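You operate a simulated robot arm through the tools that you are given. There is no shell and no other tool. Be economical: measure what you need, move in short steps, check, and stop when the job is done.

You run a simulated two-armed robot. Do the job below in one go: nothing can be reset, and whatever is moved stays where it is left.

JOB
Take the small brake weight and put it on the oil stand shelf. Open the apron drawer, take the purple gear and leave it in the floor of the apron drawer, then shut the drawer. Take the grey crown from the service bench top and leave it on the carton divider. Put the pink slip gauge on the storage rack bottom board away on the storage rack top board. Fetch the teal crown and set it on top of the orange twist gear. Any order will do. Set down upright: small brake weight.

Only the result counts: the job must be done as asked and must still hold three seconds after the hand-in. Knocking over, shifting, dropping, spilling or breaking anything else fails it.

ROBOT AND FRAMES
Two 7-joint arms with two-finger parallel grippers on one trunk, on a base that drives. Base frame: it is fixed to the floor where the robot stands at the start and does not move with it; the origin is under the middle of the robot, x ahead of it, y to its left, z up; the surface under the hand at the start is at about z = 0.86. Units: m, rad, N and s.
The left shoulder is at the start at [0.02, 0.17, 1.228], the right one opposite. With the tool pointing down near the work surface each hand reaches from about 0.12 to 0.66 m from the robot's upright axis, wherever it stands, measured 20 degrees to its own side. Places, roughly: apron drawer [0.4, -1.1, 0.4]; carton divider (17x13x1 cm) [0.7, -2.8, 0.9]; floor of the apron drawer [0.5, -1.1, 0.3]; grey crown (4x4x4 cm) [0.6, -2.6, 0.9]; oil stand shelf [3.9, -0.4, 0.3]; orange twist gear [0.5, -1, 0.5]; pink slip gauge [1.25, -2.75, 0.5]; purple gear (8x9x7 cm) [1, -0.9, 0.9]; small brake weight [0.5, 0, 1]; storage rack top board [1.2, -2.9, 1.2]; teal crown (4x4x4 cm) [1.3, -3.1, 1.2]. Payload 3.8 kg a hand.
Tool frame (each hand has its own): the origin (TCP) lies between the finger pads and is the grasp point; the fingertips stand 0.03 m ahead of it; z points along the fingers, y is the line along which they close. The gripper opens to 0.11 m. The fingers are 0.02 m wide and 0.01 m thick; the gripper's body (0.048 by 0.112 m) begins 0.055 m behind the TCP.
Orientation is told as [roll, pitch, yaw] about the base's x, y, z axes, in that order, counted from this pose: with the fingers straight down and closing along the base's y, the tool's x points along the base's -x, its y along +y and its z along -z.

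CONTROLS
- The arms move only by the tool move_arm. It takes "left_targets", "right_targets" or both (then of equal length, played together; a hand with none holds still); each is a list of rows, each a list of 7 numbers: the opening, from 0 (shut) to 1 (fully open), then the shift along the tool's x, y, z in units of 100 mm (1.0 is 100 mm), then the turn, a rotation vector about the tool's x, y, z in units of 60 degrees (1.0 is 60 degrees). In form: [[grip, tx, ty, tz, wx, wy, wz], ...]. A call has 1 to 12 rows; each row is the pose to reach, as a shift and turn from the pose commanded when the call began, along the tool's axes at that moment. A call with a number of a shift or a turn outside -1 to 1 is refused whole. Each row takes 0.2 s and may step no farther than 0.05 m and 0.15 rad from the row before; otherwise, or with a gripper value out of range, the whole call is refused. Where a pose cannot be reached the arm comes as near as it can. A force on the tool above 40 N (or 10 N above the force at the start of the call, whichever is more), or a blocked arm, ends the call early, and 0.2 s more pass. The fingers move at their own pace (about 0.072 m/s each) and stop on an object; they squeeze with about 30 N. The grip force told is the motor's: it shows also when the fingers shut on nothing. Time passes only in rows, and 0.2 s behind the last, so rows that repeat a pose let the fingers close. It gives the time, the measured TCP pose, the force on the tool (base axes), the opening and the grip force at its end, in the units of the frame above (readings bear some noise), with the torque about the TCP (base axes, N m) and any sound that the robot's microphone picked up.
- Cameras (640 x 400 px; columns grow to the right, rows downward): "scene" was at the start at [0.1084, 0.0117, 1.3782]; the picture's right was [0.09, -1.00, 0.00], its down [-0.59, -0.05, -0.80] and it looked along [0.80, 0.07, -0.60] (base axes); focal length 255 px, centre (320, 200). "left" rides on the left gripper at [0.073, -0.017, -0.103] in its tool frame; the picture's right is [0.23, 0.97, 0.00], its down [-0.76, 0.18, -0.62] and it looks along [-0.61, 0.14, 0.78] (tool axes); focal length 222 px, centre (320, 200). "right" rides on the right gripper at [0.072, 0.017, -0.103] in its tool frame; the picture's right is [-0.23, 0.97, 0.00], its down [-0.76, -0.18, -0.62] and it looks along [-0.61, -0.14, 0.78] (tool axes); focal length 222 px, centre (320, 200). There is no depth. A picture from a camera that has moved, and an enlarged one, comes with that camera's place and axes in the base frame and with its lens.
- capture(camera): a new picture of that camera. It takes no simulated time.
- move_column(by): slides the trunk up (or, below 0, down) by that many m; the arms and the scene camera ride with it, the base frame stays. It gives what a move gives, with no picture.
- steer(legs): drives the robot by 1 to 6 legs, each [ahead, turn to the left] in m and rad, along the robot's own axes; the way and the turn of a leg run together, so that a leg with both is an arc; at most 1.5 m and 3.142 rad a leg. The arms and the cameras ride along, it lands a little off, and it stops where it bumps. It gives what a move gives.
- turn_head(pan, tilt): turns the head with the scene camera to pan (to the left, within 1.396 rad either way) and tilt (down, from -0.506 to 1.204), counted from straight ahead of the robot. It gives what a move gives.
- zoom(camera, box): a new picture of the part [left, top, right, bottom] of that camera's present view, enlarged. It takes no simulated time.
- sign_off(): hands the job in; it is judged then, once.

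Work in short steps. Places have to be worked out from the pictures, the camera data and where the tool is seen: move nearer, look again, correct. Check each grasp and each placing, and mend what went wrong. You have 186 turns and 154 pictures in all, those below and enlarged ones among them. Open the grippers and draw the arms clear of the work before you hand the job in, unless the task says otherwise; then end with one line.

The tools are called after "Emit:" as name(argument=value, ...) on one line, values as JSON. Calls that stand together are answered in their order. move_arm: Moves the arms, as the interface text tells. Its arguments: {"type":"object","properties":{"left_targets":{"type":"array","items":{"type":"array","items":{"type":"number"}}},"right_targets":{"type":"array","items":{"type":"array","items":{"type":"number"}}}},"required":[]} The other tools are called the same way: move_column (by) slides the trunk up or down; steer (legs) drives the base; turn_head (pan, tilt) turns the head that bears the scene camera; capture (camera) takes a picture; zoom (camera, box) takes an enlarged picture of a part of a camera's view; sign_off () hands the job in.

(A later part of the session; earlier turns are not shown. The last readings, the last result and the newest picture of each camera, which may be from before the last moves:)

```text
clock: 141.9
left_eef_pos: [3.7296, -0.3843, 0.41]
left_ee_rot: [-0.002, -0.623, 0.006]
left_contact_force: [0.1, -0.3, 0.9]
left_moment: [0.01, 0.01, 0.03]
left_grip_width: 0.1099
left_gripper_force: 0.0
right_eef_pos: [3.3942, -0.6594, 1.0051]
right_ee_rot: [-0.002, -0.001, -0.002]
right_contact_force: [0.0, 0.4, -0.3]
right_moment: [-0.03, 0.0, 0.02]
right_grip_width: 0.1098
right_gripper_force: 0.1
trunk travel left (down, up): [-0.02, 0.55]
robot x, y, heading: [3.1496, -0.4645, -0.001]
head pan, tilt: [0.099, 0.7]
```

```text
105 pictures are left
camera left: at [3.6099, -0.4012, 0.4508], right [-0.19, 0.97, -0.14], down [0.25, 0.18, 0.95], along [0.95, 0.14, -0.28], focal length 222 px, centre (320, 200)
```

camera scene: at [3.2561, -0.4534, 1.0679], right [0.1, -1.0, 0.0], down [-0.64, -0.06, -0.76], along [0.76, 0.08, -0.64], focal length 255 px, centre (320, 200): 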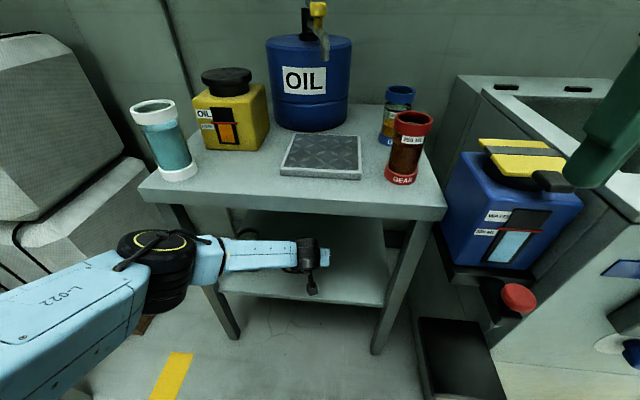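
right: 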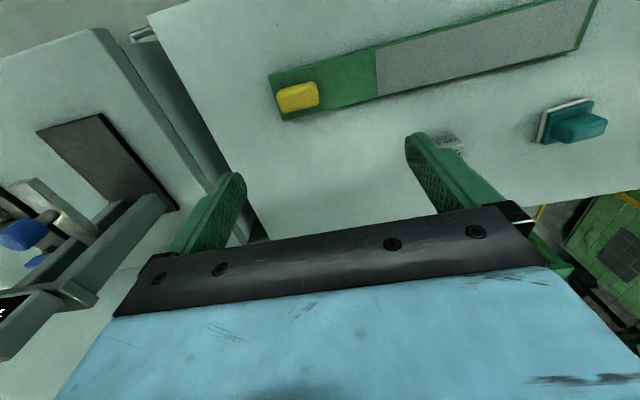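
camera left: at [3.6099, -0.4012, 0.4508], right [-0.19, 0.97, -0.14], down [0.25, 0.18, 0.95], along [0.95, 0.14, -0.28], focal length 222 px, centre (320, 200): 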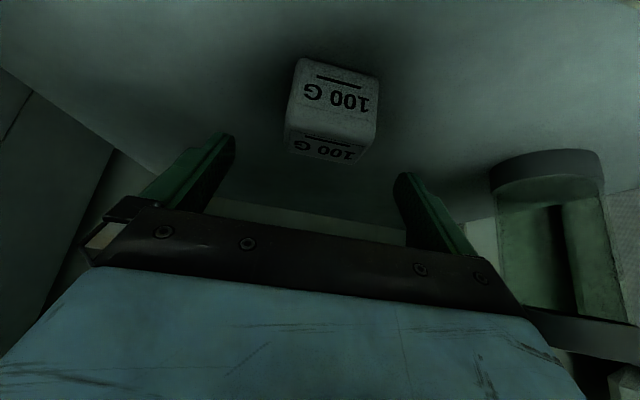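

The weight stands upright on the shelf. I'll back out, raise the trunk, untilt the hand, and view the result.

Emit:
steer(legs=[[-0.5, 0]])

Emit:
move_column(by=0.3)

Emit:
move_arm(left_targets=[[1, 0, 0, -0.2, 0, 0.12, 0], [1, 0, 0, -0.4, 0, 0.24, 0], [1, 0, 0, -0.6, 0, 0.36, 0], [1, 0, 0, -0.8, 0, 0.48, 0], [1, 0, 0, -1, 0, 0.595, 0]])

Emit:
move_arm(left_targets=[[1, 0.2, 0.2, -0.3, 0, 0, 0], [1, 0.4, 0.4, -0.6, 0, 0, 0], [1, 0.6, 0.5, -0.9, 0, 0, 0]])

Emit:
turn_head(pan=0.1, tilt=0.6)

Emit:
capture(camera="scene")

```text
clock: 144.8
left_eef_pos: [3.2308, -0.3832, 0.4084]
left_ee_rot: [-0.005, -0.624, 0.01]
left_contact_force: [0.1, -0.6, -0.1]
left_moment: [0.01, -0.01, 0.01]
left_grip_width: 0.1098
left_gripper_force: 0.1
right_eef_pos: [2.8951, -0.6584, 1.004]
right_ee_rot: [0.001, 0.001, 0.004]
right_contact_force: [-0.6, 0.4, 0.5]
right_moment: [-0.01, 0.03, 0.0]
right_grip_width: 0.11
right_gripper_force: 0.1
trunk travel left (down, up): [-0.02, 0.55]
robot x, y, heading: [2.6538, -0.4681, 0.004]
head pan, tilt: [0.099, 0.7]
```

```text
clock: 147.8
left_eef_pos: [3.2302, -0.3837, 0.7095]
left_ee_rot: [-0.006, -0.624, 0.009]
left_contact_force: [0.4, 0.6, 0.1]
left_moment: [0.03, -0.01, -0.01]
left_grip_width: 0.11
left_gripper_force: 0.0
right_eef_pos: [2.8965, -0.6593, 1.3041]
right_ee_rot: [-0.001, -0.001, 0.004]
right_contact_force: [-0.2, -0.5, -0.1]
right_moment: [-0.01, 0.0, -0.01]
right_grip_width: 0.11
right_gripper_force: 0.0
trunk travel left (down, up): [-0.32, 0.25]
robot x, y, heading: [2.6533, -0.4626, -0.001]
head pan, tilt: [0.099, 0.7]
```

```text
clock: 149.0
left_eef_pos: [3.1712, -0.381, 0.7896]
left_ee_rot: [-0.003, 0.002, 0.009]
left_contact_force: [0.4, 0.9, 0.1]
left_moment: [0.0, 0.0, -0.01]
left_grip_width: 0.11
left_gripper_force: 0.0
right_eef_pos: [2.8953, -0.6593, 1.3048]
right_ee_rot: [0.001, 0.0, 0.003]
right_contact_force: [0.4, 0.1, 0.4]
right_moment: [0.0, 0.02, -0.02]
right_grip_width: 0.11
right_gripper_force: 0.1
trunk travel left (down, up): [-0.32, 0.25]
robot x, y, heading: [2.6527, -0.4647, 0.002]
head pan, tilt: [0.099, 0.7]
```

```text
clock: 149.8
left_eef_pos: [3.111, -0.3336, 0.8787]
left_ee_rot: [-0.003, -0.002, 0.008]
left_contact_force: [0.2, 0.1, -0.4]
left_moment: [0.0, 0.01, -0.01]
left_grip_width: 0.1102
left_gripper_force: 0.0
right_eef_pos: [2.8959, -0.6582, 1.3038]
right_ee_rot: [0.0, -0.002, 0.003]
right_contact_force: [-0.9, -0.6, -0.3]
right_moment: [-0.05, -0.02, 0.03]
right_grip_width: 0.1102
right_gripper_force: 0.1
trunk travel left (down, up): [-0.32, 0.25]
robot x, y, heading: [2.6558, -0.4635, 0.003]
head pan, tilt: [0.099, 0.7]
```

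```text
clock: 150.5
left_eef_pos: [3.1115, -0.333, 0.8776]
left_ee_rot: [-0.004, 0.0, 0.007]
left_contact_force: [0.6, -1.0, 0.0]
left_moment: [0.01, 0.0, -0.02]
left_grip_width: 0.1103
left_gripper_force: 0.0
right_eef_pos: [2.8961, -0.6592, 1.3051]
right_ee_rot: [0.0, 0.0, 0.003]
right_contact_force: [0.1, 0.1, -0.5]
right_moment: [-0.02, -0.01, 0.01]
right_grip_width: 0.1096
right_gripper_force: 0.0
trunk travel left (down, up): [-0.32, 0.25]
robot x, y, heading: [2.652, -0.4684, 0.006]
head pan, tilt: [0.099, 0.6]
```

```text
104 pictures are left
camera scene: at [2.7608, -0.4533, 1.3766], right [0.1, -0.99, 0.0], down [-0.56, -0.06, -0.82], along [0.82, 0.09, -0.57], focal length 255 px, centre (320, 200)
```

scene: 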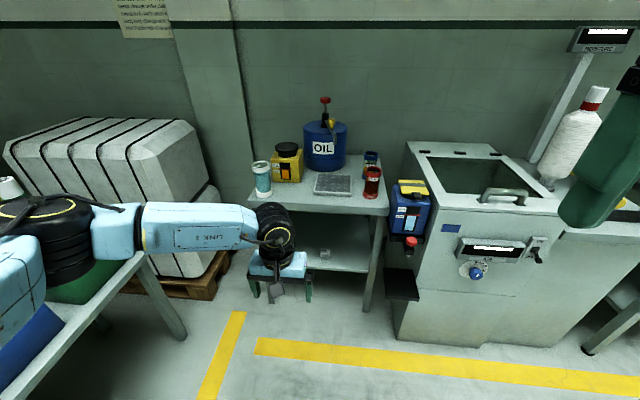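

The weight stands on the shelf (visible at 325,253). The elbow is near the left table, so I'll raise the trunk before turning right to face the rack.

Emit:
move_column(by=0.2)

Emit:
steer(legs=[[-0.15, 0], [0, -1.57], [0, -1.57]])

Emit:
turn_head(pan=0.3, tilt=0.5)

Emit:
capture(camera="scene")

```text
clock: 152.7
left_eef_pos: [3.1115, -0.335, 1.0787]
left_ee_rot: [-0.003, 0.0, 0.006]
left_contact_force: [-0.2, 0.1, 1.0]
left_moment: [-0.03, 0.01, 0.01]
left_grip_width: 0.11
left_gripper_force: 0.1
right_eef_pos: [2.8964, -0.6589, 1.5033]
right_ee_rot: [0.001, -0.001, 0.003]
right_contact_force: [0.9, -0.3, -0.6]
right_moment: [0.01, 0.02, -0.02]
right_grip_width: 0.1102
right_gripper_force: 0.1
trunk travel left (down, up): [-0.52, 0.05]
robot x, y, heading: [2.6511, -0.4692, 0.006]
head pan, tilt: [0.099, 0.6]
```

```text
clock: 161.7
left_eef_pos: [2.042, -0.5998, 1.079]
left_ee_rot: [-0.003, -0.002, -3.131]
left_contact_force: [-0.9, 0.7, 0.5]
left_moment: [-0.04, 0.03, -0.02]
left_grip_width: 0.11
left_gripper_force: 0.1
right_eef_pos: [2.2567, -0.2754, 1.5045]
right_ee_rot: [-0.001, 0.0, -3.137]
right_contact_force: [0.4, 0.1, -0.6]
right_moment: [-0.04, -0.02, -0.03]
right_grip_width: 0.1099
right_gripper_force: 0.0
trunk travel left (down, up): [-0.52, 0.05]
robot x, y, heading: [2.5016, -0.4637, -3.138]
head pan, tilt: [0.099, 0.6]
```

```text
clock: 162.4
left_eef_pos: [2.0415, -0.5995, 1.0787]
left_ee_rot: [-0.003, -0.002, -3.131]
left_contact_force: [-0.4, 0.4, 0.1]
left_moment: [-0.01, 0.02, 0.01]
left_grip_width: 0.1099
left_gripper_force: 0.1
right_eef_pos: [2.2566, -0.2746, 1.5047]
right_ee_rot: [0.0, -0.001, -3.138]
right_contact_force: [1.2, 0.6, -0.2]
right_moment: [-0.01, 0.01, 0.0]
right_grip_width: 0.1098
right_gripper_force: 0.0
trunk travel left (down, up): [-0.52, 0.05]
robot x, y, heading: [2.5036, -0.4638, -3.135]
head pan, tilt: [0.3, 0.499]
```

```text
103 pictures are left
camera scene: at [2.3951, -0.4909, 1.5857], right [-0.3, 0.95, 0.0], down [0.46, 0.14, -0.88], along [-0.84, -0.26, -0.48], focal length 255 px, centre (320, 200)
```

scene: 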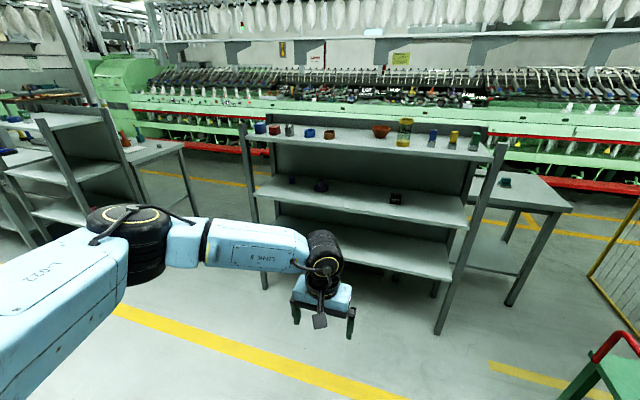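

The rack behind the panel is in view, with a purple item on the middle shelf near (321,187). I'll zoom in.

Emit:
zoom(camera="scene", box=[240, 110, 500, 272])

```text
2.46 times, centred on (370, 191) of scene
camera zoom: at [2.3951, -0.4909, 1.5857], right [-0.3, 0.95, 0.0], down [0.46, 0.14, -0.88], along [-0.84, -0.26, -0.48], focal length 629 px, centre (197, 222)
```

zoom: 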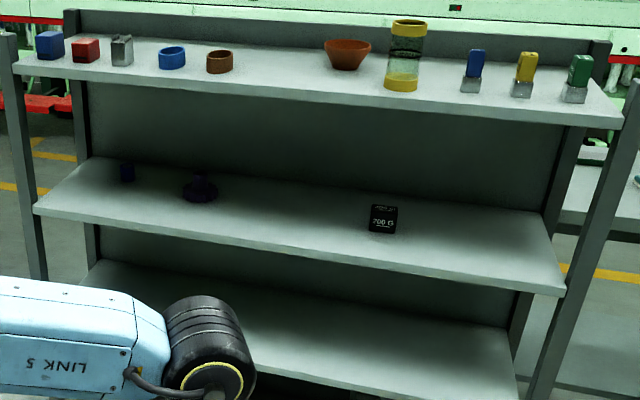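

The purple gear is on the middle shelf near (1.02, -0.91), z≈0.87 to 0.94, with the upper shelf at about 1.18. I'll use the right hand for it. First I'll tuck the left arm up and bring the right one forward and down.

Emit:
move_arm(left_targets=[[1, 0.15, 0, -0.33, 0, 0, 0], [1, 0.3, 0, -0.66, 0, 0, 0], [1, 0.5, 0, -1, 0, 0, 0]], right_targets=[[1, -0.2, 0, 0.33, 0, 0, 0], [1, -0.4, 0, 0.66, 0, 0, 0], [1, -0.6, 0, 1, 0, 0, 0]])

Emit:
move_arm(left_targets=[[1, 0.15, 0, -0.33, 0, 0, 0], [1, 0.3, 0, -0.66, 0, 0, 0], [1, 0.5, 0, -1, 0, 0, 0]], right_targets=[[1, -0.2, 0, 0.33, 0, 0, 0], [1, -0.4, 0, 0.66, 0, 0, 0], [1, -0.6, 0, 1, 0, 0, 0]])

Emit:
move_arm(left_targets=[[1, 0.15, 0, -0.33, 0, 0, 0], [1, 0.3, 0, -0.66, 0, 0, 0], [1, 0.5, 0, -1, 0, 0, 0]], right_targets=[[1, -0.2, 0, 0.33, 0, 0, 0], [1, -0.4, 0, 0.66, 0, 0, 0], [1, -0.6, 0, 1, 0, 0, 0]])

Emit:
move_arm(left_targets=[[1, 0.15, 0, -0.33, 0, 0, 0], [1, 0.3, 0, -0.5, 0, 0, 0], [1, 0.5, 0, -0.5, 0, 0, 0]], right_targets=[[1, -0.2, 0, 0.33, 0, 0, 0], [1, -0.4, 0, 0.66, 0, 0, 0], [1, -0.6, 0, 1, 0, 0, 0]])

Emit:
move_arm(right_targets=[[1, -0.2, 0, 0.33, 0, -0.12, 0], [1, -0.4, 0, 0.66, 0, -0.24, 0], [1, -0.6, 0, 1, 0, -0.36, 0], [1, -0.6, 0, 1, 0, -0.48, 0], [1, -0.6, 0, 1, 0, -0.6, 0]])

```text
clock: 163.2
left_eef_pos: [2.0903, -0.6014, 1.179]
left_ee_rot: [-0.002, 0.0, -3.131]
left_contact_force: [-0.7, 0.5, 0.0]
left_moment: [0.01, -0.04, 0.0]
left_grip_width: 0.1102
left_gripper_force: 0.0
right_eef_pos: [2.1959, -0.2752, 1.4041]
right_ee_rot: [0.0, -0.001, -3.135]
right_contact_force: [-0.2, 0.1, -0.6]
right_moment: [-0.02, 0.01, -0.01]
right_grip_width: 0.11
right_gripper_force: 0.1
trunk travel left (down, up): [-0.52, 0.05]
robot x, y, heading: [2.5036, -0.4661, -3.137]
head pan, tilt: [0.3, 0.499]
```

```text
clock: 164.0
left_eef_pos: [2.142, -0.6, 1.2798]
left_ee_rot: [-0.003, 0.0, -3.129]
left_contact_force: [0.0, -0.7, 0.0]
left_moment: [0.02, 0.02, 0.01]
left_grip_width: 0.1102
left_gripper_force: 0.1
right_eef_pos: [2.136, -0.2786, 1.3043]
right_ee_rot: [0.001, -0.002, -3.136]
right_contact_force: [0.5, 0.3, -1.5]
right_moment: [0.01, -0.02, -0.04]
right_grip_width: 0.1103
right_gripper_force: 0.0
trunk travel left (down, up): [-0.52, 0.05]
robot x, y, heading: [2.5013, -0.4627, -3.134]
head pan, tilt: [0.3, 0.499]
```

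```text
clock: 164.8
left_eef_pos: [2.1926, -0.5992, 1.3792]
left_ee_rot: [-0.003, 0.0, -3.132]
left_contact_force: [0.2, 0.6, -0.1]
left_moment: [-0.03, -0.01, -0.03]
left_grip_width: 0.1102
left_gripper_force: 0.1
right_eef_pos: [2.0766, -0.2747, 1.2045]
right_ee_rot: [0.003, 0.0, -3.136]
right_contact_force: [0.5, -0.9, 0.2]
right_moment: [-0.02, -0.01, 0.01]
right_grip_width: 0.11
right_gripper_force: 0.1
trunk travel left (down, up): [-0.52, 0.05]
robot x, y, heading: [2.5038, -0.4662, -3.135]
head pan, tilt: [0.3, 0.499]
```

```text
clock: 165.6
left_eef_pos: [2.2421, -0.6015, 1.4273]
left_ee_rot: [-0.004, 0.001, -3.131]
left_contact_force: [0.4, 0.3, -0.3]
left_moment: [0.02, 0.0, -0.02]
left_grip_width: 0.1101
left_gripper_force: 0.0
right_eef_pos: [2.0165, -0.2773, 1.1033]
right_ee_rot: [0.0, -0.001, -3.137]
right_contact_force: [0.1, 0.2, 0.0]
right_moment: [-0.01, -0.01, -0.01]
right_grip_width: 0.1099
right_gripper_force: 0.1
trunk travel left (down, up): [-0.52, 0.05]
robot x, y, heading: [2.5031, -0.4648, -3.137]
head pan, tilt: [0.3, 0.499]
```

```text
clock: 166.8
left_eef_pos: [2.2411, -0.6002, 1.4286]
left_ee_rot: [-0.004, 0.0, -3.132]
left_contact_force: [-0.5, 0.0, 0.0]
left_moment: [0.0, 0.03, -0.01]
left_grip_width: 0.1097
left_gripper_force: 0.0
right_eef_pos: [1.9575, -0.277, 1.0031]
right_ee_rot: [0.001, -0.631, -3.136]
right_contact_force: [0.6, 0.0, -0.6]
right_moment: [0.01, 0.03, 0.03]
right_grip_width: 0.1101
right_gripper_force: 0.0
trunk travel left (down, up): [-0.52, 0.05]
robot x, y, heading: [2.5053, -0.4641, -3.134]
head pan, tilt: [0.3, 0.499]
```

The right hand is forward and tilted. I'll drive to line it up with the gear, stopping short of the rack.

Emit:
steer(legs=[[0, 1.57], [0.63, 0], [0, -1.57], [0.68, 0]])

Emit:
turn_head(pan=-0.1, tilt=0.6)

Emit:
capture(camera="scene")

Emit:
capture(camera="right")

```text
clock: 181.4
left_eef_pos: [1.5691, -1.2145, 1.4286]
left_ee_rot: [-0.004, -0.001, -3.142]
left_contact_force: [0.0, 0.6, -0.5]
left_moment: [-0.02, 0.0, 0.02]
left_grip_width: 0.1102
left_gripper_force: 0.1
right_eef_pos: [1.2888, -0.8879, 1.0035]
right_ee_rot: [0.002, -0.628, 3.139]
right_contact_force: [-0.1, 0.0, -0.5]
right_moment: [0.0, 0.01, 0.01]
right_grip_width: 0.1099
right_gripper_force: 0.0
trunk travel left (down, up): [-0.52, 0.05]
robot x, y, heading: [1.8324, -1.086, 3.135]
head pan, tilt: [0.3, 0.499]
```

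```text
clock: 182.3
left_eef_pos: [1.5704, -1.2147, 1.4289]
left_ee_rot: [-0.004, -0.003, -3.142]
left_contact_force: [-0.8, 0.5, 0.4]
left_moment: [0.0, 0.0, 0.02]
left_grip_width: 0.1099
left_gripper_force: 0.1
right_eef_pos: [1.29, -0.8888, 1.0045]
right_ee_rot: [0.001, -0.627, 3.137]
right_contact_force: [-0.7, 0.1, -1.0]
right_moment: [0.01, -0.02, 0.03]
right_grip_width: 0.11
right_gripper_force: 0.1
trunk travel left (down, up): [-0.52, 0.05]
robot x, y, heading: [1.8313, -1.0839, 3.139]
head pan, tilt: [-0.099, 0.6]
```

```text
101 pictures are left
camera scene: at [1.7244, -1.0704, 1.5766], right [0.1, 0.99, 0.0], down [0.56, -0.06, -0.83], along [-0.82, 0.08, -0.56], focal length 255 px, centre (320, 200)
```

scene: 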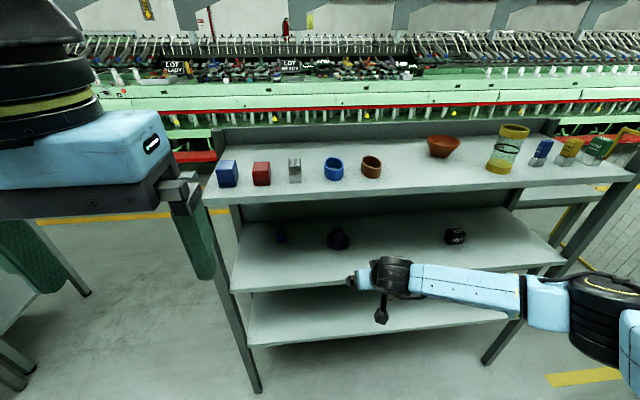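

```text
100 pictures are left
camera right: at [1.4091, -0.9056, 1.044], right [-0.19, -0.97, 0.13], down [-0.25, 0.18, 0.95], along [-0.95, 0.15, -0.28], focal length 222 px, centre (320, 200)
```

right: 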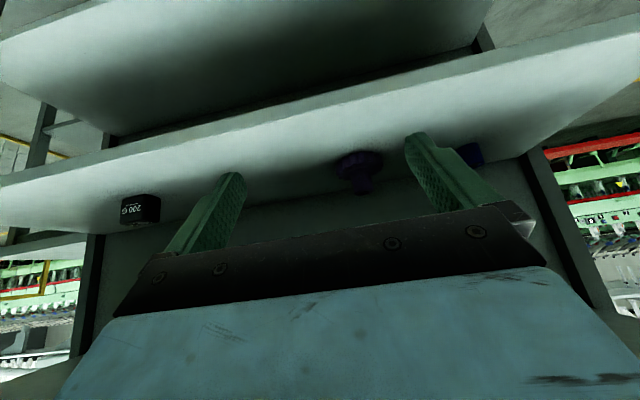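

Emit:
zoom(camera="right", box=[300, 120, 420, 220])

Emit:
zoom(camera="scene", box=[260, 180, 420, 300])

```text
4.00 times, centred on (360, 170) of right
camera zoom: at [1.4091, -0.9056, 1.044], right [-0.19, -0.97, 0.13], down [-0.25, 0.18, 0.95], along [-0.95, 0.15, -0.28], focal length 888 px, centre (160, 320)
```

zoom: 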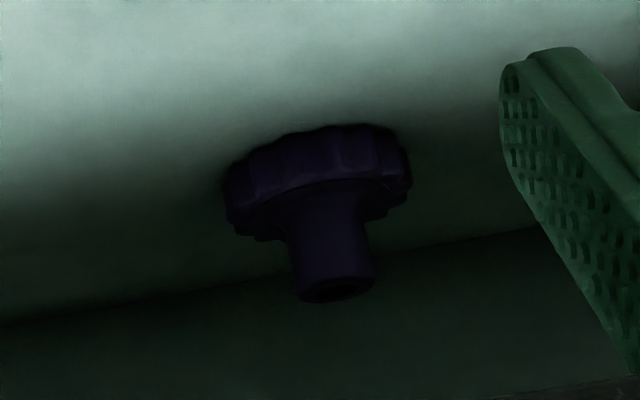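

```text
3.33 times, centred on (340, 240) of scene
camera zoom: at [1.7244, -1.0704, 1.5766], right [0.1, 0.99, 0.0], down [0.56, -0.06, -0.83], along [-0.82, 0.08, -0.56], focal length 852 px, centre (253, 67)
```

zoom: 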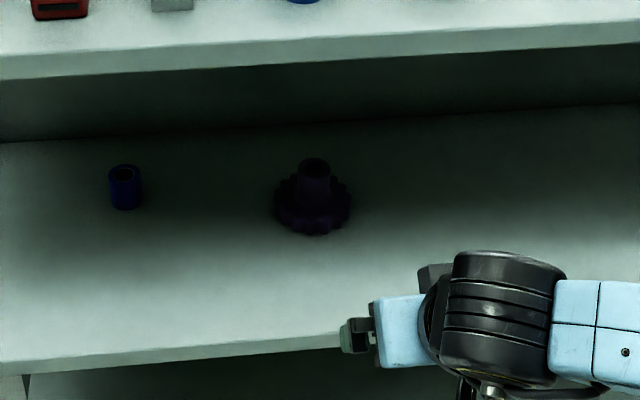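

It's a gear with a hub of about 3.7 cm diameter, standing near (0.99, -0.928), hub top about z 0.92 to 0.94. I'll align in y, lower to TCP z≈0.93, and drive in most of the way.

Emit:
move_arm(right_targets=[[1, 0, 0.2, 0, 0, 0, 0], [1, 0, 0.4, 0, 0, 0, 0]])

Emit:
move_column(by=-0.075)

Emit:
steer(legs=[[0.18, 0]])

Emit:
capture(camera="right")

Emit:
capture(camera="scene")

```text
clock: 182.9
left_eef_pos: [1.5695, -1.214, 1.4281]
left_ee_rot: [-0.002, 0.001, -3.143]
left_contact_force: [-0.3, -0.3, -0.6]
left_moment: [-0.01, 0.02, 0.02]
left_grip_width: 0.1103
left_gripper_force: 0.1
right_eef_pos: [1.289, -0.9277, 1.0038]
right_ee_rot: [0.0, -0.627, 3.139]
right_contact_force: [-0.3, -0.5, -0.4]
right_moment: [0.02, -0.03, -0.04]
right_grip_width: 0.11
right_gripper_force: 0.0
trunk travel left (down, up): [-0.52, 0.05]
robot x, y, heading: [1.8331, -1.081, 3.14]
head pan, tilt: [-0.099, 0.6]
```

```text
clock: 184.0
left_eef_pos: [1.5704, -1.2131, 1.353]
left_ee_rot: [-0.005, -0.003, -3.142]
left_contact_force: [-1.0, -0.3, -0.1]
left_moment: [-0.03, 0.0, -0.02]
left_grip_width: 0.1099
left_gripper_force: 0.1
right_eef_pos: [1.2896, -0.927, 0.9287]
right_ee_rot: [-0.001, -0.628, 3.138]
right_contact_force: [0.5, -0.3, 0.8]
right_moment: [0.01, 0.01, -0.03]
right_grip_width: 0.1097
right_gripper_force: 0.1
trunk travel left (down, up): [-0.445, 0.125]
robot x, y, heading: [1.8332, -1.0857, 3.14]
head pan, tilt: [-0.099, 0.6]
```

```text
clock: 185.5
left_eef_pos: [1.3936, -1.214, 1.3523]
left_ee_rot: [-0.005, 0.001, -3.141]
left_contact_force: [-0.7, 0.2, 0.0]
left_moment: [-0.01, -0.03, -0.03]
left_grip_width: 0.1101
left_gripper_force: 0.0
right_eef_pos: [1.1134, -0.9274, 0.9276]
right_ee_rot: [0.0, -0.627, 3.137]
right_contact_force: [0.7, 0.0, -0.7]
right_moment: [-0.01, 0.02, 0.01]
right_grip_width: 0.1101
right_gripper_force: 0.0
trunk travel left (down, up): [-0.445, 0.125]
robot x, y, heading: [1.6536, -1.0869, 3.142]
head pan, tilt: [-0.099, 0.6]
```

```text
97 pictures are left
camera right: at [1.233, -0.9449, 0.9684], right [-0.19, -0.97, 0.13], down [-0.25, 0.18, 0.95], along [-0.95, 0.14, -0.28], focal length 222 px, centre (320, 200)
```

right: 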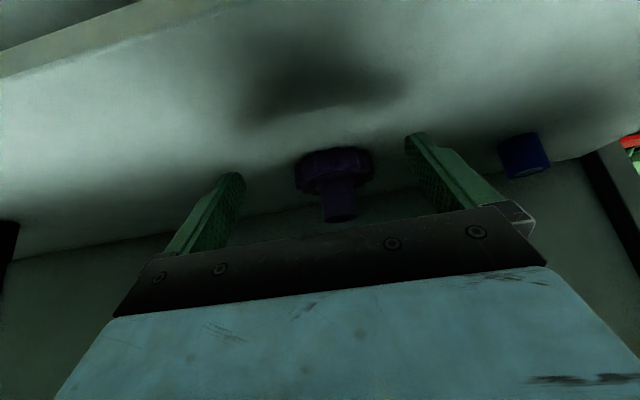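

```text
96 pictures are left
camera scene: at [1.5475, -1.0699, 1.5016], right [0.1, 0.99, 0.0], down [0.56, -0.06, -0.82], along [-0.82, 0.08, -0.57], focal length 255 px, centre (320, 200)
```

scene: 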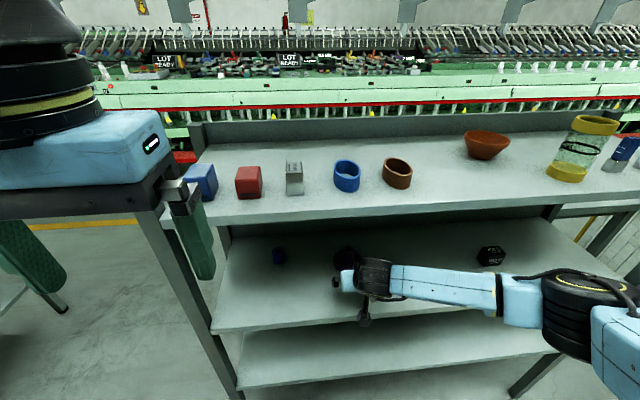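

Triangulating two views puts the hub top at about (0.98, -0.928, 0.918) and the disc top near 0.875. I'll lower to TCP z 0.902 and drive the last 12 cm.

Emit:
move_column(by=-0.023)

Emit:
steer(legs=[[0.118, 0]])

Emit:
capture(camera="right")

```text
clock: 186.2
left_eef_pos: [1.3946, -1.2141, 1.3305]
left_ee_rot: [-0.004, -0.002, -3.14]
left_contact_force: [0.4, -0.1, -0.2]
left_moment: [-0.02, 0.01, 0.02]
left_grip_width: 0.1101
left_gripper_force: 0.1
right_eef_pos: [1.115, -0.9286, 0.9055]
right_ee_rot: [-0.001, -0.629, 3.138]
right_contact_force: [0.7, 0.6, -0.7]
right_moment: [0.0, 0.0, 0.02]
right_grip_width: 0.1102
right_gripper_force: 0.1
trunk travel left (down, up): [-0.422, 0.148]
robot x, y, heading: [1.6587, -1.0848, 3.14]
head pan, tilt: [-0.099, 0.6]
```

```text
clock: 187.4
left_eef_pos: [1.2766, -1.2134, 1.3304]
left_ee_rot: [-0.003, -0.001, -3.142]
left_contact_force: [-0.6, -0.5, -0.6]
left_moment: [-0.02, -0.06, 0.01]
left_grip_width: 0.1103
left_gripper_force: 0.1
right_eef_pos: [0.9964, -0.9271, 0.9059]
right_ee_rot: [0.0, -0.63, 3.139]
right_contact_force: [-0.1, 0.2, -1.0]
right_moment: [0.02, 0.01, 0.0]
right_grip_width: 0.11
right_gripper_force: 0.1
trunk travel left (down, up): [-0.422, 0.148]
robot x, y, heading: [1.5416, -1.0875, 3.139]
head pan, tilt: [-0.099, 0.6]
```

```text
95 pictures are left
camera right: at [1.1148, -0.9441, 0.9454], right [-0.19, -0.97, 0.13], down [-0.25, 0.18, 0.95], along [-0.95, 0.14, -0.28], focal length 222 px, centre (320, 200)
```

right: 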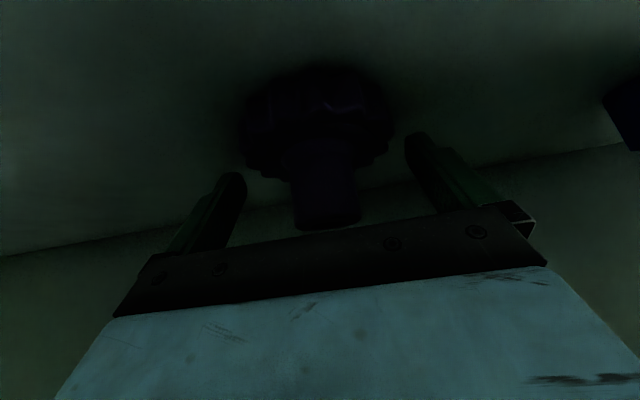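

The hub sits between the finger pads, so I'll close and lift a little.

Emit:
move_arm(right_targets=[[0.6, 0, 0, 0, 0, 0, 0], [0.3, 0, 0, 0, 0, 0, 0], [0, 0, 0, 0, 0, 0, 0], [0, 0, 0, 0, 0, 0, 0], [0, 0, 0, 0, 0, 0, 0], [0, 0, 0, 0, 0, 0, 0]])

Emit:
move_column(by=0.025)

Emit:
capture(camera="right")

```text
clock: 188.8
left_eef_pos: [1.2767, -1.2141, 1.3305]
left_ee_rot: [-0.005, -0.001, -3.141]
left_contact_force: [0.1, 0.8, -0.7]
left_moment: [0.02, -0.02, -0.01]
left_grip_width: 0.11
left_gripper_force: 0.0
right_eef_pos: [0.9953, -0.9271, 0.9056]
right_ee_rot: [0.001, -0.628, 3.135]
right_contact_force: [-2.0, -0.5, 2.9]
right_moment: [-0.22, -0.01, -0.07]
right_grip_width: 0.0804
right_gripper_force: 29.7
trunk travel left (down, up): [-0.422, 0.148]
robot x, y, heading: [1.544, -1.0789, 3.135]
head pan, tilt: [-0.099, 0.6]
```

```text
clock: 189.5
left_eef_pos: [1.276, -1.2132, 1.3559]
left_ee_rot: [-0.005, -0.003, -3.143]
left_contact_force: [0.4, -0.2, 0.4]
left_moment: [-0.03, -0.03, 0.0]
left_grip_width: 0.11
left_gripper_force: 0.1
right_eef_pos: [0.9958, -0.9267, 0.9297]
right_ee_rot: [-0.001, -0.629, 3.139]
right_contact_force: [0.2, -0.9, -2.9]
right_moment: [0.01, 0.01, 0.04]
right_grip_width: 0.0794
right_gripper_force: 30.0
trunk travel left (down, up): [-0.447, 0.123]
robot x, y, heading: [1.5383, -1.0822, 3.141]
head pan, tilt: [-0.099, 0.6]
```

```text
94 pictures are left
camera right: at [1.1152, -0.944, 0.9703], right [-0.19, -0.97, 0.13], down [-0.25, 0.18, 0.95], along [-0.95, 0.14, -0.28], focal length 222 px, centre (320, 200)
```

right: 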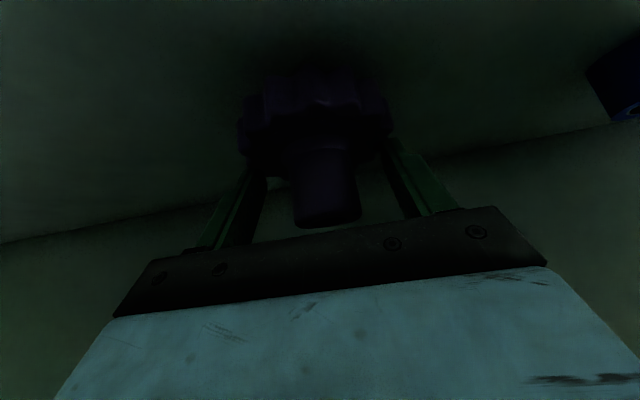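

The fingers caught the disc rim at 8 cm rather than the hub. For a firmer hold I'll set it back down, open, rise about 1.2 cm, and grip the hub.

Emit:
move_column(by=-0.0245)

Emit:
move_arm(right_targets=[[0.8, 0, 0, 0, 0, 0, 0], [1, 0, 0, 0, 0, 0, 0], [1, 0, 0, 0, 0, 0, 0], [1, 0, 0, 0, 0, 0, 0]])

Emit:
move_column(by=0.013)

Emit:
move_arm(right_targets=[[0.6, 0, 0, 0, 0, 0, 0], [0.3, 0, 0, 0, 0, 0, 0], [0, 0, 0, 0, 0, 0, 0], [0, 0, 0, 0, 0, 0, 0], [0, 0, 0, 0, 0, 0, 0], [0, 0, 0, 0, 0, 0, 0]])

Emit:
capture(camera="right")

```text
clock: 190.2
left_eef_pos: [1.2758, -1.2139, 1.3305]
left_ee_rot: [-0.003, -0.002, -3.142]
left_contact_force: [0.1, -0.4, -0.2]
left_moment: [-0.01, 0.0, 0.0]
left_grip_width: 0.11
left_gripper_force: 0.1
right_eef_pos: [0.9948, -0.9262, 0.9071]
right_ee_rot: [0.001, -0.628, 3.139]
right_contact_force: [1.0, 0.7, 0.9]
right_moment: [-0.15, -0.06, 0.01]
right_grip_width: 0.0794
right_gripper_force: 30.3
trunk travel left (down, up): [-0.423, 0.147]
robot x, y, heading: [1.5364, -1.084, 3.139]
head pan, tilt: [-0.099, 0.6]
```

```text
clock: 191.2
left_eef_pos: [1.2762, -1.2142, 1.3301]
left_ee_rot: [-0.003, -0.002, -3.14]
left_contact_force: [-0.8, 1.5, 0.1]
left_moment: [0.03, 0.02, 0.0]
left_grip_width: 0.1102
left_gripper_force: 0.0
right_eef_pos: [0.9958, -0.926, 0.9057]
right_ee_rot: [0.001, -0.628, 3.136]
right_contact_force: [0.1, -0.1, -0.4]
right_moment: [0.0, 0.0, 0.01]
right_grip_width: 0.1101
right_gripper_force: 0.2
trunk travel left (down, up): [-0.423, 0.147]
robot x, y, heading: [1.5393, -1.0828, 3.138]
head pan, tilt: [-0.099, 0.6]
```

```text
clock: 191.8
left_eef_pos: [1.2753, -1.2136, 1.3445]
left_ee_rot: [-0.004, -0.004, -3.142]
left_contact_force: [0.3, 0.3, -0.5]
left_moment: [0.01, -0.01, 0.03]
left_grip_width: 0.1102
left_gripper_force: 0.0
right_eef_pos: [0.9957, -0.9261, 0.919]
right_ee_rot: [0.001, -0.63, 3.138]
right_contact_force: [-0.3, -0.3, -0.1]
right_moment: [0.01, 0.03, 0.0]
right_grip_width: 0.1099
right_gripper_force: 0.0
trunk travel left (down, up): [-0.436, 0.134]
robot x, y, heading: [1.5371, -1.0823, 3.135]
head pan, tilt: [-0.099, 0.6]
```

```text
clock: 193.2
left_eef_pos: [1.2751, -1.2146, 1.3438]
left_ee_rot: [-0.005, -0.002, -3.141]
left_contact_force: [-0.7, -0.5, 0.0]
left_moment: [0.01, 0.02, 0.02]
left_grip_width: 0.1101
left_gripper_force: 0.1
right_eef_pos: [0.9963, -0.927, 0.9189]
right_ee_rot: [0.0, -0.628, 3.138]
right_contact_force: [-0.5, -1.3, -0.2]
right_moment: [0.08, 0.04, 0.02]
right_grip_width: 0.0371
right_gripper_force: 30.3
trunk travel left (down, up): [-0.436, 0.134]
robot x, y, heading: [1.5401, -1.0835, 3.136]
head pan, tilt: [-0.099, 0.6]
```

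```text
93 pictures are left
camera right: at [1.1153, -0.9443, 0.9592], right [-0.19, -0.97, 0.13], down [-0.25, 0.18, 0.95], along [-0.95, 0.14, -0.28], focal length 222 px, centre (320, 200)
```

right: 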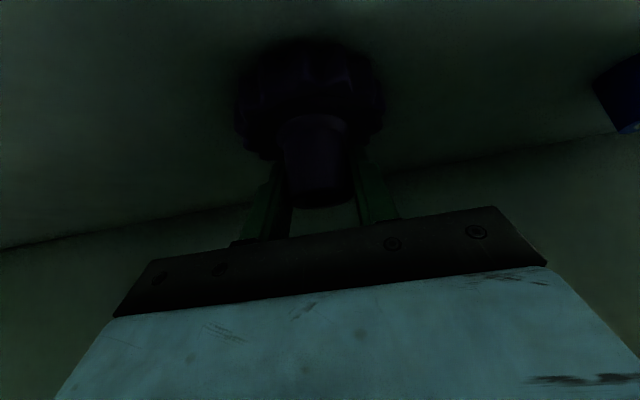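

The hub is gripped at 3.7 cm. I'll lift, back out of the rack, raise the trunk, and pull the right arm in a bit.

Emit:
move_column(by=0.02)

Emit:
steer(legs=[[-0.45, 0]])

Emit:
capture(camera="right")

Emit:
move_arm(right_targets=[[0, 0.1, 0, -0.4, 0, 0, 0], [0, 0.2, 0, -0.7, 0, 0, 0], [0, 0.3, 0, -1, 0, 0, 0]])

Emit:
move_column(by=0.11)

```text
clock: 193.9
left_eef_pos: [1.2749, -1.2136, 1.3631]
left_ee_rot: [-0.005, 0.0, -3.141]
left_contact_force: [-0.1, 0.2, 0.2]
left_moment: [0.02, 0.04, 0.0]
left_grip_width: 0.1099
left_gripper_force: 0.0
right_eef_pos: [0.9951, -0.9279, 0.9388]
right_ee_rot: [0.001, -0.628, 3.138]
right_contact_force: [0.4, 0.9, -2.6]
right_moment: [0.02, -0.03, 0.0]
right_grip_width: 0.037
right_gripper_force: 29.8
trunk travel left (down, up): [-0.456, 0.114]
robot x, y, heading: [1.5386, -1.0837, 3.137]
head pan, tilt: [-0.099, 0.6]
```

```text
clock: 196.6
left_eef_pos: [1.7212, -1.2151, 1.3644]
left_ee_rot: [-0.004, -0.003, 3.14]
left_contact_force: [1.1, 0.3, 0.2]
left_moment: [0.0, 0.04, 0.01]
left_grip_width: 0.1095
left_gripper_force: 0.0
right_eef_pos: [1.4425, -0.9278, 0.9388]
right_ee_rot: [0.001, -0.628, 3.132]
right_contact_force: [0.8, -0.6, -2.9]
right_moment: [0.02, 0.01, -0.03]
right_grip_width: 0.0371
right_gripper_force: 30.4
trunk travel left (down, up): [-0.456, 0.114]
robot x, y, heading: [1.9901, -1.0836, 3.131]
head pan, tilt: [-0.099, 0.6]
```

```text
92 pictures are left
camera right: at [1.5624, -0.9448, 0.9792], right [-0.19, -0.97, 0.13], down [-0.25, 0.18, 0.95], along [-0.95, 0.15, -0.28], focal length 222 px, centre (320, 200)
```

right: 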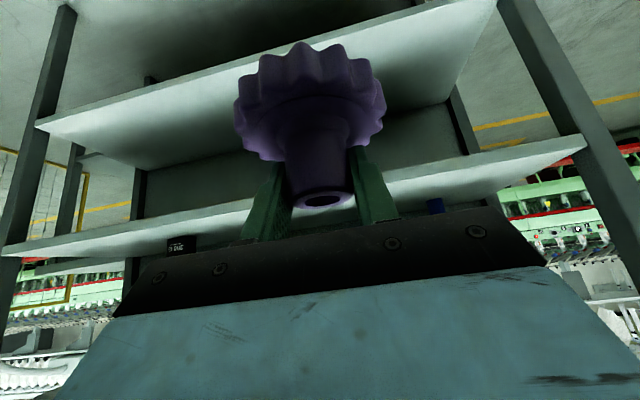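

```text
clock: 197.4
left_eef_pos: [1.7216, -1.2138, 1.364]
left_ee_rot: [-0.002, -0.002, 3.139]
left_contact_force: [0.4, 1.5, -0.4]
left_moment: [-0.02, 0.01, -0.02]
left_grip_width: 0.1099
left_gripper_force: 0.0
right_eef_pos: [1.5273, -0.9275, 1.0026]
right_ee_rot: [0.001, -0.628, 3.134]
right_contact_force: [-0.3, 0.5, -2.3]
right_moment: [-0.04, -0.01, -0.02]
right_grip_width: 0.0369
right_gripper_force: 30.1
trunk travel left (down, up): [-0.456, 0.114]
robot x, y, heading: [1.9863, -1.0875, 3.133]
head pan, tilt: [-0.099, 0.6]
```

```text
clock: 198.8
left_eef_pos: [1.7206, -1.2153, 1.4745]
left_ee_rot: [-0.002, -0.002, 3.138]
left_contact_force: [0.2, 0.4, 0.2]
left_moment: [-0.02, -0.01, 0.0]
left_grip_width: 0.1102
left_gripper_force: 0.1
right_eef_pos: [1.5273, -0.928, 1.1121]
right_ee_rot: [0.0, -0.63, 3.136]
right_contact_force: [0.6, 0.0, -2.7]
right_moment: [0.02, 0.0, -0.02]
right_grip_width: 0.037
right_gripper_force: 29.7
trunk travel left (down, up): [-0.566, 0.004]
robot x, y, heading: [1.985, -1.0875, 3.137]
head pan, tilt: [-0.099, 0.6]
```

The gear is held well. I'll drive towards the passage and look through it before going on.

Emit:
steer(legs=[[0, 1.575], [0.88, 0], [0, -1.57]])

Emit:
turn_head(pan=0.3, tilt=0.45)

Emit:
capture(camera="scene")

```text
clock: 211.1
left_eef_pos: [1.7299, -2.0954, 1.473]
left_ee_rot: [-0.002, -0.001, -3.129]
left_contact_force: [-0.4, 0.3, 0.5]
left_moment: [0.0, -0.03, -0.03]
left_grip_width: 0.11
left_gripper_force: 0.1
right_eef_pos: [1.5291, -1.8129, 1.112]
right_ee_rot: [0.0, -0.627, -3.133]
right_contact_force: [0.1, -0.1, -2.7]
right_moment: [-0.02, -0.02, -0.02]
right_grip_width: 0.0364
right_gripper_force: 29.9
trunk travel left (down, up): [-0.566, 0.004]
robot x, y, heading: [1.9879, -1.9622, -3.13]
head pan, tilt: [-0.099, 0.6]
```

```text
clock: 212.0
left_eef_pos: [1.7297, -2.0957, 1.4741]
left_ee_rot: [-0.003, -0.003, -3.128]
left_contact_force: [-0.4, 0.2, -0.4]
left_moment: [0.01, 0.0, 0.03]
left_grip_width: 0.1102
left_gripper_force: 0.1
right_eef_pos: [1.5302, -1.8106, 1.1115]
right_ee_rot: [-0.001, -0.63, -3.133]
right_contact_force: [0.2, -0.2, -2.6]
right_moment: [0.02, -0.01, 0.02]
right_grip_width: 0.0366
right_gripper_force: 29.9
trunk travel left (down, up): [-0.566, 0.004]
robot x, y, heading: [1.9923, -1.9591, -3.132]
head pan, tilt: [0.3, 0.45]
```

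```text
91 pictures are left
camera scene: at [1.8825, -1.9858, 1.6356], right [-0.3, 0.95, 0.0], down [0.42, 0.13, -0.9], along [-0.86, -0.27, -0.44], focal length 255 px, centre (320, 200)
```

scene: 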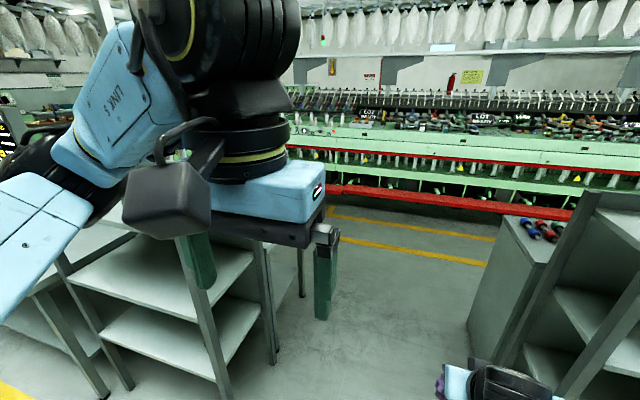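

The passage is clear on both sides. I'll drive through, turn, and come round to face the drawer.

Emit:
steer(legs=[[1.5, 0], [0.85, 0], [0, -1.57], [0.86, 0], [0, -1.57]])

Emit:
turn_head(pan=0.0, tilt=0.75)

Emit:
capture(camera="scene")

```text
clock: 235.5
left_eef_pos: [-0.1206, -0.9962, 1.4737]
left_ee_rot: [-0.004, -0.002, 0.008]
left_contact_force: [-0.2, -0.5, 0.9]
left_moment: [0.01, -0.01, 0.01]
left_grip_width: 0.1101
left_gripper_force: 0.0
right_eef_pos: [0.0789, -1.2808, 1.1119]
right_ee_rot: [0.0, -0.628, 0.003]
right_contact_force: [0.1, 0.0, -2.6]
right_moment: [-0.01, 0.04, 0.0]
right_grip_width: 0.0358
right_gripper_force: 30.1
trunk travel left (down, up): [-0.566, 0.004]
robot x, y, heading: [-0.3823, -1.1335, 0.002]
head pan, tilt: [0.3, 0.45]
```

```text
clock: 236.3
left_eef_pos: [-0.1204, -0.9966, 1.4739]
left_ee_rot: [-0.004, -0.002, 0.008]
left_contact_force: [-0.7, 0.0, -0.3]
left_moment: [0.01, 0.0, 0.01]
left_grip_width: 0.1101
left_gripper_force: 0.1
right_eef_pos: [0.0786, -1.2822, 1.1113]
right_ee_rot: [0.0, -0.628, 0.005]
right_contact_force: [0.0, 0.1, -2.1]
right_moment: [0.0, 0.01, 0.02]
right_grip_width: 0.036
right_gripper_force: 30.1
trunk travel left (down, up): [-0.566, 0.004]
robot x, y, heading: [-0.381, -1.1359, 0.005]
head pan, tilt: [0.0, 0.75]
```

```text
90 pictures are left
camera scene: at [-0.2769, -1.1258, 1.6093], right [0.01, -1.0, 0.0], down [-0.68, 0.0, -0.73], along [0.73, 0.0, -0.68], focal length 255 px, centre (320, 200)
```

scene: 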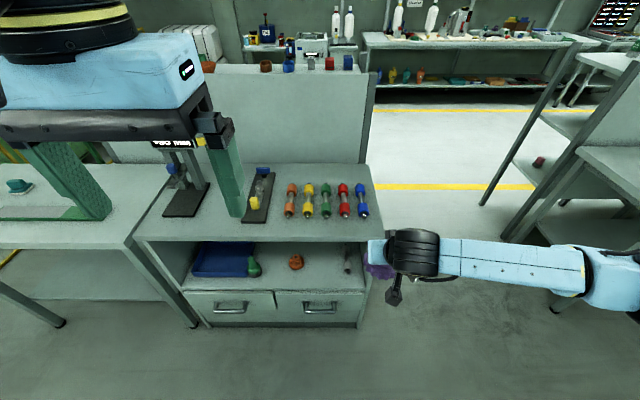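

The right drawer handle is a horizontal bar near (0.27, -1.13, 0.39). I'll raise the right hand with the gear and bring the left hand forward and down for the handle.

Emit:
move_arm(left_targets=[[1, -0.23, -0.2, 0.33, 0, 0, 0], [1, -0.46, -0.4, 0.66, 0, 0, 0], [1, -0.7, -0.6, 1, 0, 0, 0]], right_targets=[[0, -0.19, 0, -0.27, 0, 0, 0], [0, -0.39, 0, -0.54, 0, 0, 0], [0, -0.58, 0, -0.81, 0, 0, 0]])

Emit:
move_arm(left_targets=[[1, -0.23, -0.2, 0.33, 0, 0, 0], [1, -0.46, -0.4, 0.66, 0, 0, 0], [1, -0.7, -0.6, 1, 0, 0, 0]], right_targets=[[0, -0.09, -0.2, -0.27, 0, 0, 0], [0, -0.29, -0.4, -0.54, 0, 0, 0], [0, -0.48, -0.6, -0.81, 0, 0, 0]])

Emit:
move_arm(left_targets=[[1, 0, 0, 0, 0, 0, 0.13], [1, 0, 0, 0, 0, 0, 0.26], [1, 0, 0, 0, 0, 0, 0.39], [1, 0, 0, 0, 0, 0, 0.52], [1, 0, 0, 0, 0, 0, 0.65], [1, 0, 0, 0, 0, 0, 0.78], [1, 0, 0, 0, 0, 0, 0.91], [1, 0, 0, 0, 0, 0, 1]])

Emit:
move_arm(left_targets=[[1, 0, 0, 0, 0, 0, 0.13], [1, 0, 0, 0, 0, 0, 0.26], [1, 0, 0, 0, 0, 0, 0.39], [1, 0, 0, 0, 0, 0, 0.495]])

Emit:
move_column(by=-0.4)

Emit:
capture(camera="scene")

Emit:
capture(camera="left")

```text
clock: 237.1
left_eef_pos: [-0.0484, -1.0577, 1.3717]
left_ee_rot: [-0.004, -0.001, 0.009]
left_contact_force: [-0.2, -1.2, -0.1]
left_moment: [0.01, 0.01, 0.0]
left_grip_width: 0.1097
left_gripper_force: 0.2
right_eef_pos: [0.0786, -1.2832, 1.2118]
right_ee_rot: [0.0, -0.626, 0.004]
right_contact_force: [0.9, -1.0, -2.1]
right_moment: [-0.01, 0.01, -0.01]
right_grip_width: 0.036
right_gripper_force: 29.6
trunk travel left (down, up): [-0.566, 0.004]
robot x, y, heading: [-0.3862, -1.131, 0.002]
head pan, tilt: [0.0, 0.75]
```

```text
clock: 237.9
left_eef_pos: [0.0227, -1.1171, 1.2726]
left_ee_rot: [-0.003, -0.001, 0.01]
left_contact_force: [-1.1, 0.1, -0.4]
left_moment: [0.02, 0.01, 0.0]
left_grip_width: 0.11
left_gripper_force: 0.0
right_eef_pos: [0.0713, -1.3435, 1.305]
right_ee_rot: [0.003, -0.629, 0.004]
right_contact_force: [-0.2, 0.2, -2.5]
right_moment: [0.03, 0.02, -0.03]
right_grip_width: 0.036
right_gripper_force: 30.0
trunk travel left (down, up): [-0.566, 0.004]
robot x, y, heading: [-0.3791, -1.1322, 0.01]
head pan, tilt: [0.0, 0.75]
```

```text
clock: 239.7
left_eef_pos: [0.0211, -1.1162, 1.2744]
left_ee_rot: [-0.002, -0.004, -1.04]
left_contact_force: [0.8, -0.2, -0.6]
left_moment: [0.03, -0.01, -0.01]
left_grip_width: 0.11
left_gripper_force: 0.0
right_eef_pos: [0.0702, -1.3431, 1.3041]
right_ee_rot: [0.0, -0.629, 0.005]
right_contact_force: [0.4, -0.1, -3.2]
right_moment: [0.02, -0.01, 0.0]
right_grip_width: 0.0357
right_gripper_force: 30.2
trunk travel left (down, up): [-0.566, 0.004]
robot x, y, heading: [-0.382, -1.1334, 0.004]
head pan, tilt: [0.0, 0.75]
```

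```text
clock: 240.7
left_eef_pos: [0.0207, -1.1171, 1.2754]
left_ee_rot: [-0.001, -0.005, -1.311]
left_contact_force: [0.1, -0.4, 0.3]
left_moment: [0.0, -0.01, 0.02]
left_grip_width: 0.11
left_gripper_force: 0.0
left hand out of reach, approached as far as the arm can: row 3, 4
right_eef_pos: [0.071, -1.3433, 1.305]
right_ee_rot: [0.001, -0.63, 0.004]
right_contact_force: [-0.4, -0.1, -2.8]
right_moment: [-0.02, -0.01, -0.02]
right_grip_width: 0.0359
right_gripper_force: 30.0
trunk travel left (down, up): [-0.566, 0.004]
robot x, y, heading: [-0.382, -1.1316, 0.002]
head pan, tilt: [0.0, 0.75]
```

```text
clock: 244.5
left_eef_pos: [0.0212, -1.1159, 0.8753]
left_ee_rot: [-0.001, -0.003, -1.31]
left_contact_force: [-0.2, -0.3, -1.2]
left_moment: [0.0, -0.03, 0.01]
left_grip_width: 0.1101
left_gripper_force: 0.0
right_eef_pos: [0.0709, -1.3419, 0.9048]
right_ee_rot: [0.0, -0.627, 0.004]
right_contact_force: [0.3, 0.6, -2.4]
right_moment: [0.05, -0.02, -0.03]
right_grip_width: 0.0356
right_gripper_force: 30.2
trunk travel left (down, up): [-0.166, 0.404]
robot x, y, heading: [-0.3806, -1.1316, 0.005]
head pan, tilt: [0.0, 0.75]
```

```text
89 pictures are left
camera scene: at [-0.277, -1.1259, 1.2093], right [0.01, -1.0, 0.0], down [-0.68, 0.0, -0.73], along [0.73, 0.0, -0.68], focal length 255 px, centre (320, 200)
```

scene: 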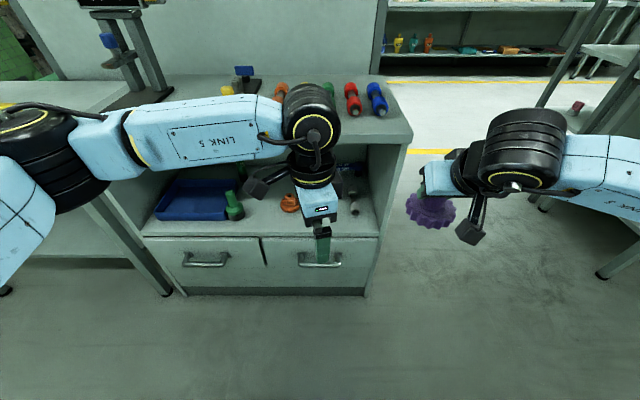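

```text
88 pictures are left
camera left: at [-0.0144, -1.0502, 0.9775], right [0.88, 0.47, 0.0], down [0.37, -0.69, 0.63], along [0.29, -0.55, -0.78], focal length 222 px, centre (320, 200)
```

left: 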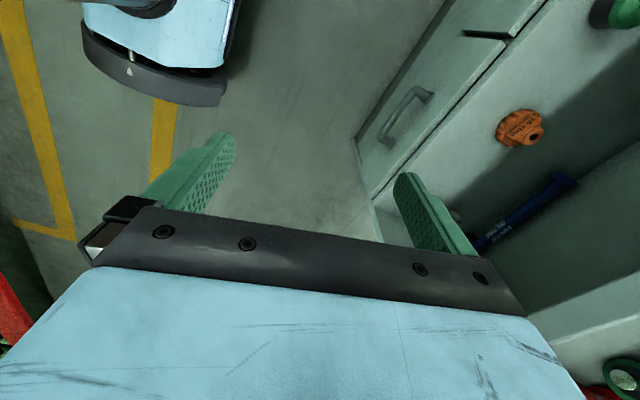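

The yaw stopped at -75°, which is good enough for a bar. I'll zoom in on the handle's shape.

Emit:
zoom(camera="left", box=[340, 60, 480, 160])

Emit:
zoom(camera="scene", box=[250, 200, 410, 300])

```text
4.00 times, centred on (410, 110) of left
camera zoom: at [-0.0144, -1.0502, 0.9775], right [0.88, 0.47, 0.0], down [0.37, -0.69, 0.63], along [0.29, -0.55, -0.78], focal length 888 px, centre (-40, 560)
```

zoom: 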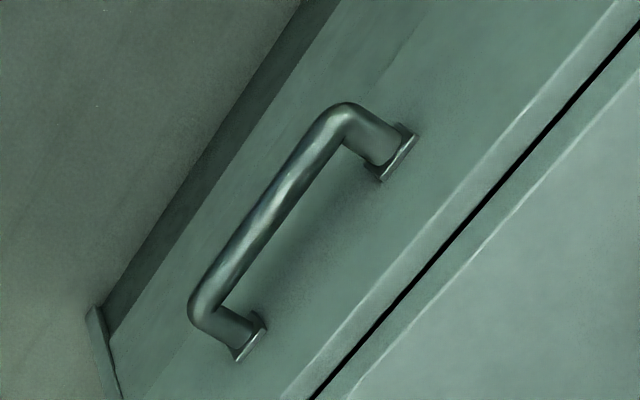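

```text
4.00 times, centred on (330, 250) of scene
camera zoom: at [-0.277, -1.1259, 1.2093], right [0.01, -1.0, 0.0], down [-0.68, 0.0, -0.73], along [0.73, 0.0, -0.68], focal length 1022 px, centre (280, 0)
```

zoom: 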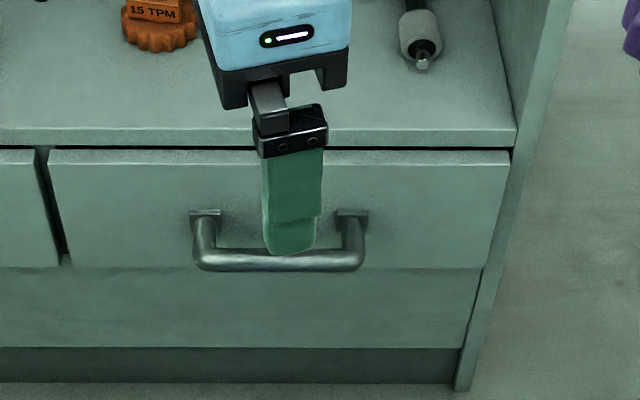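

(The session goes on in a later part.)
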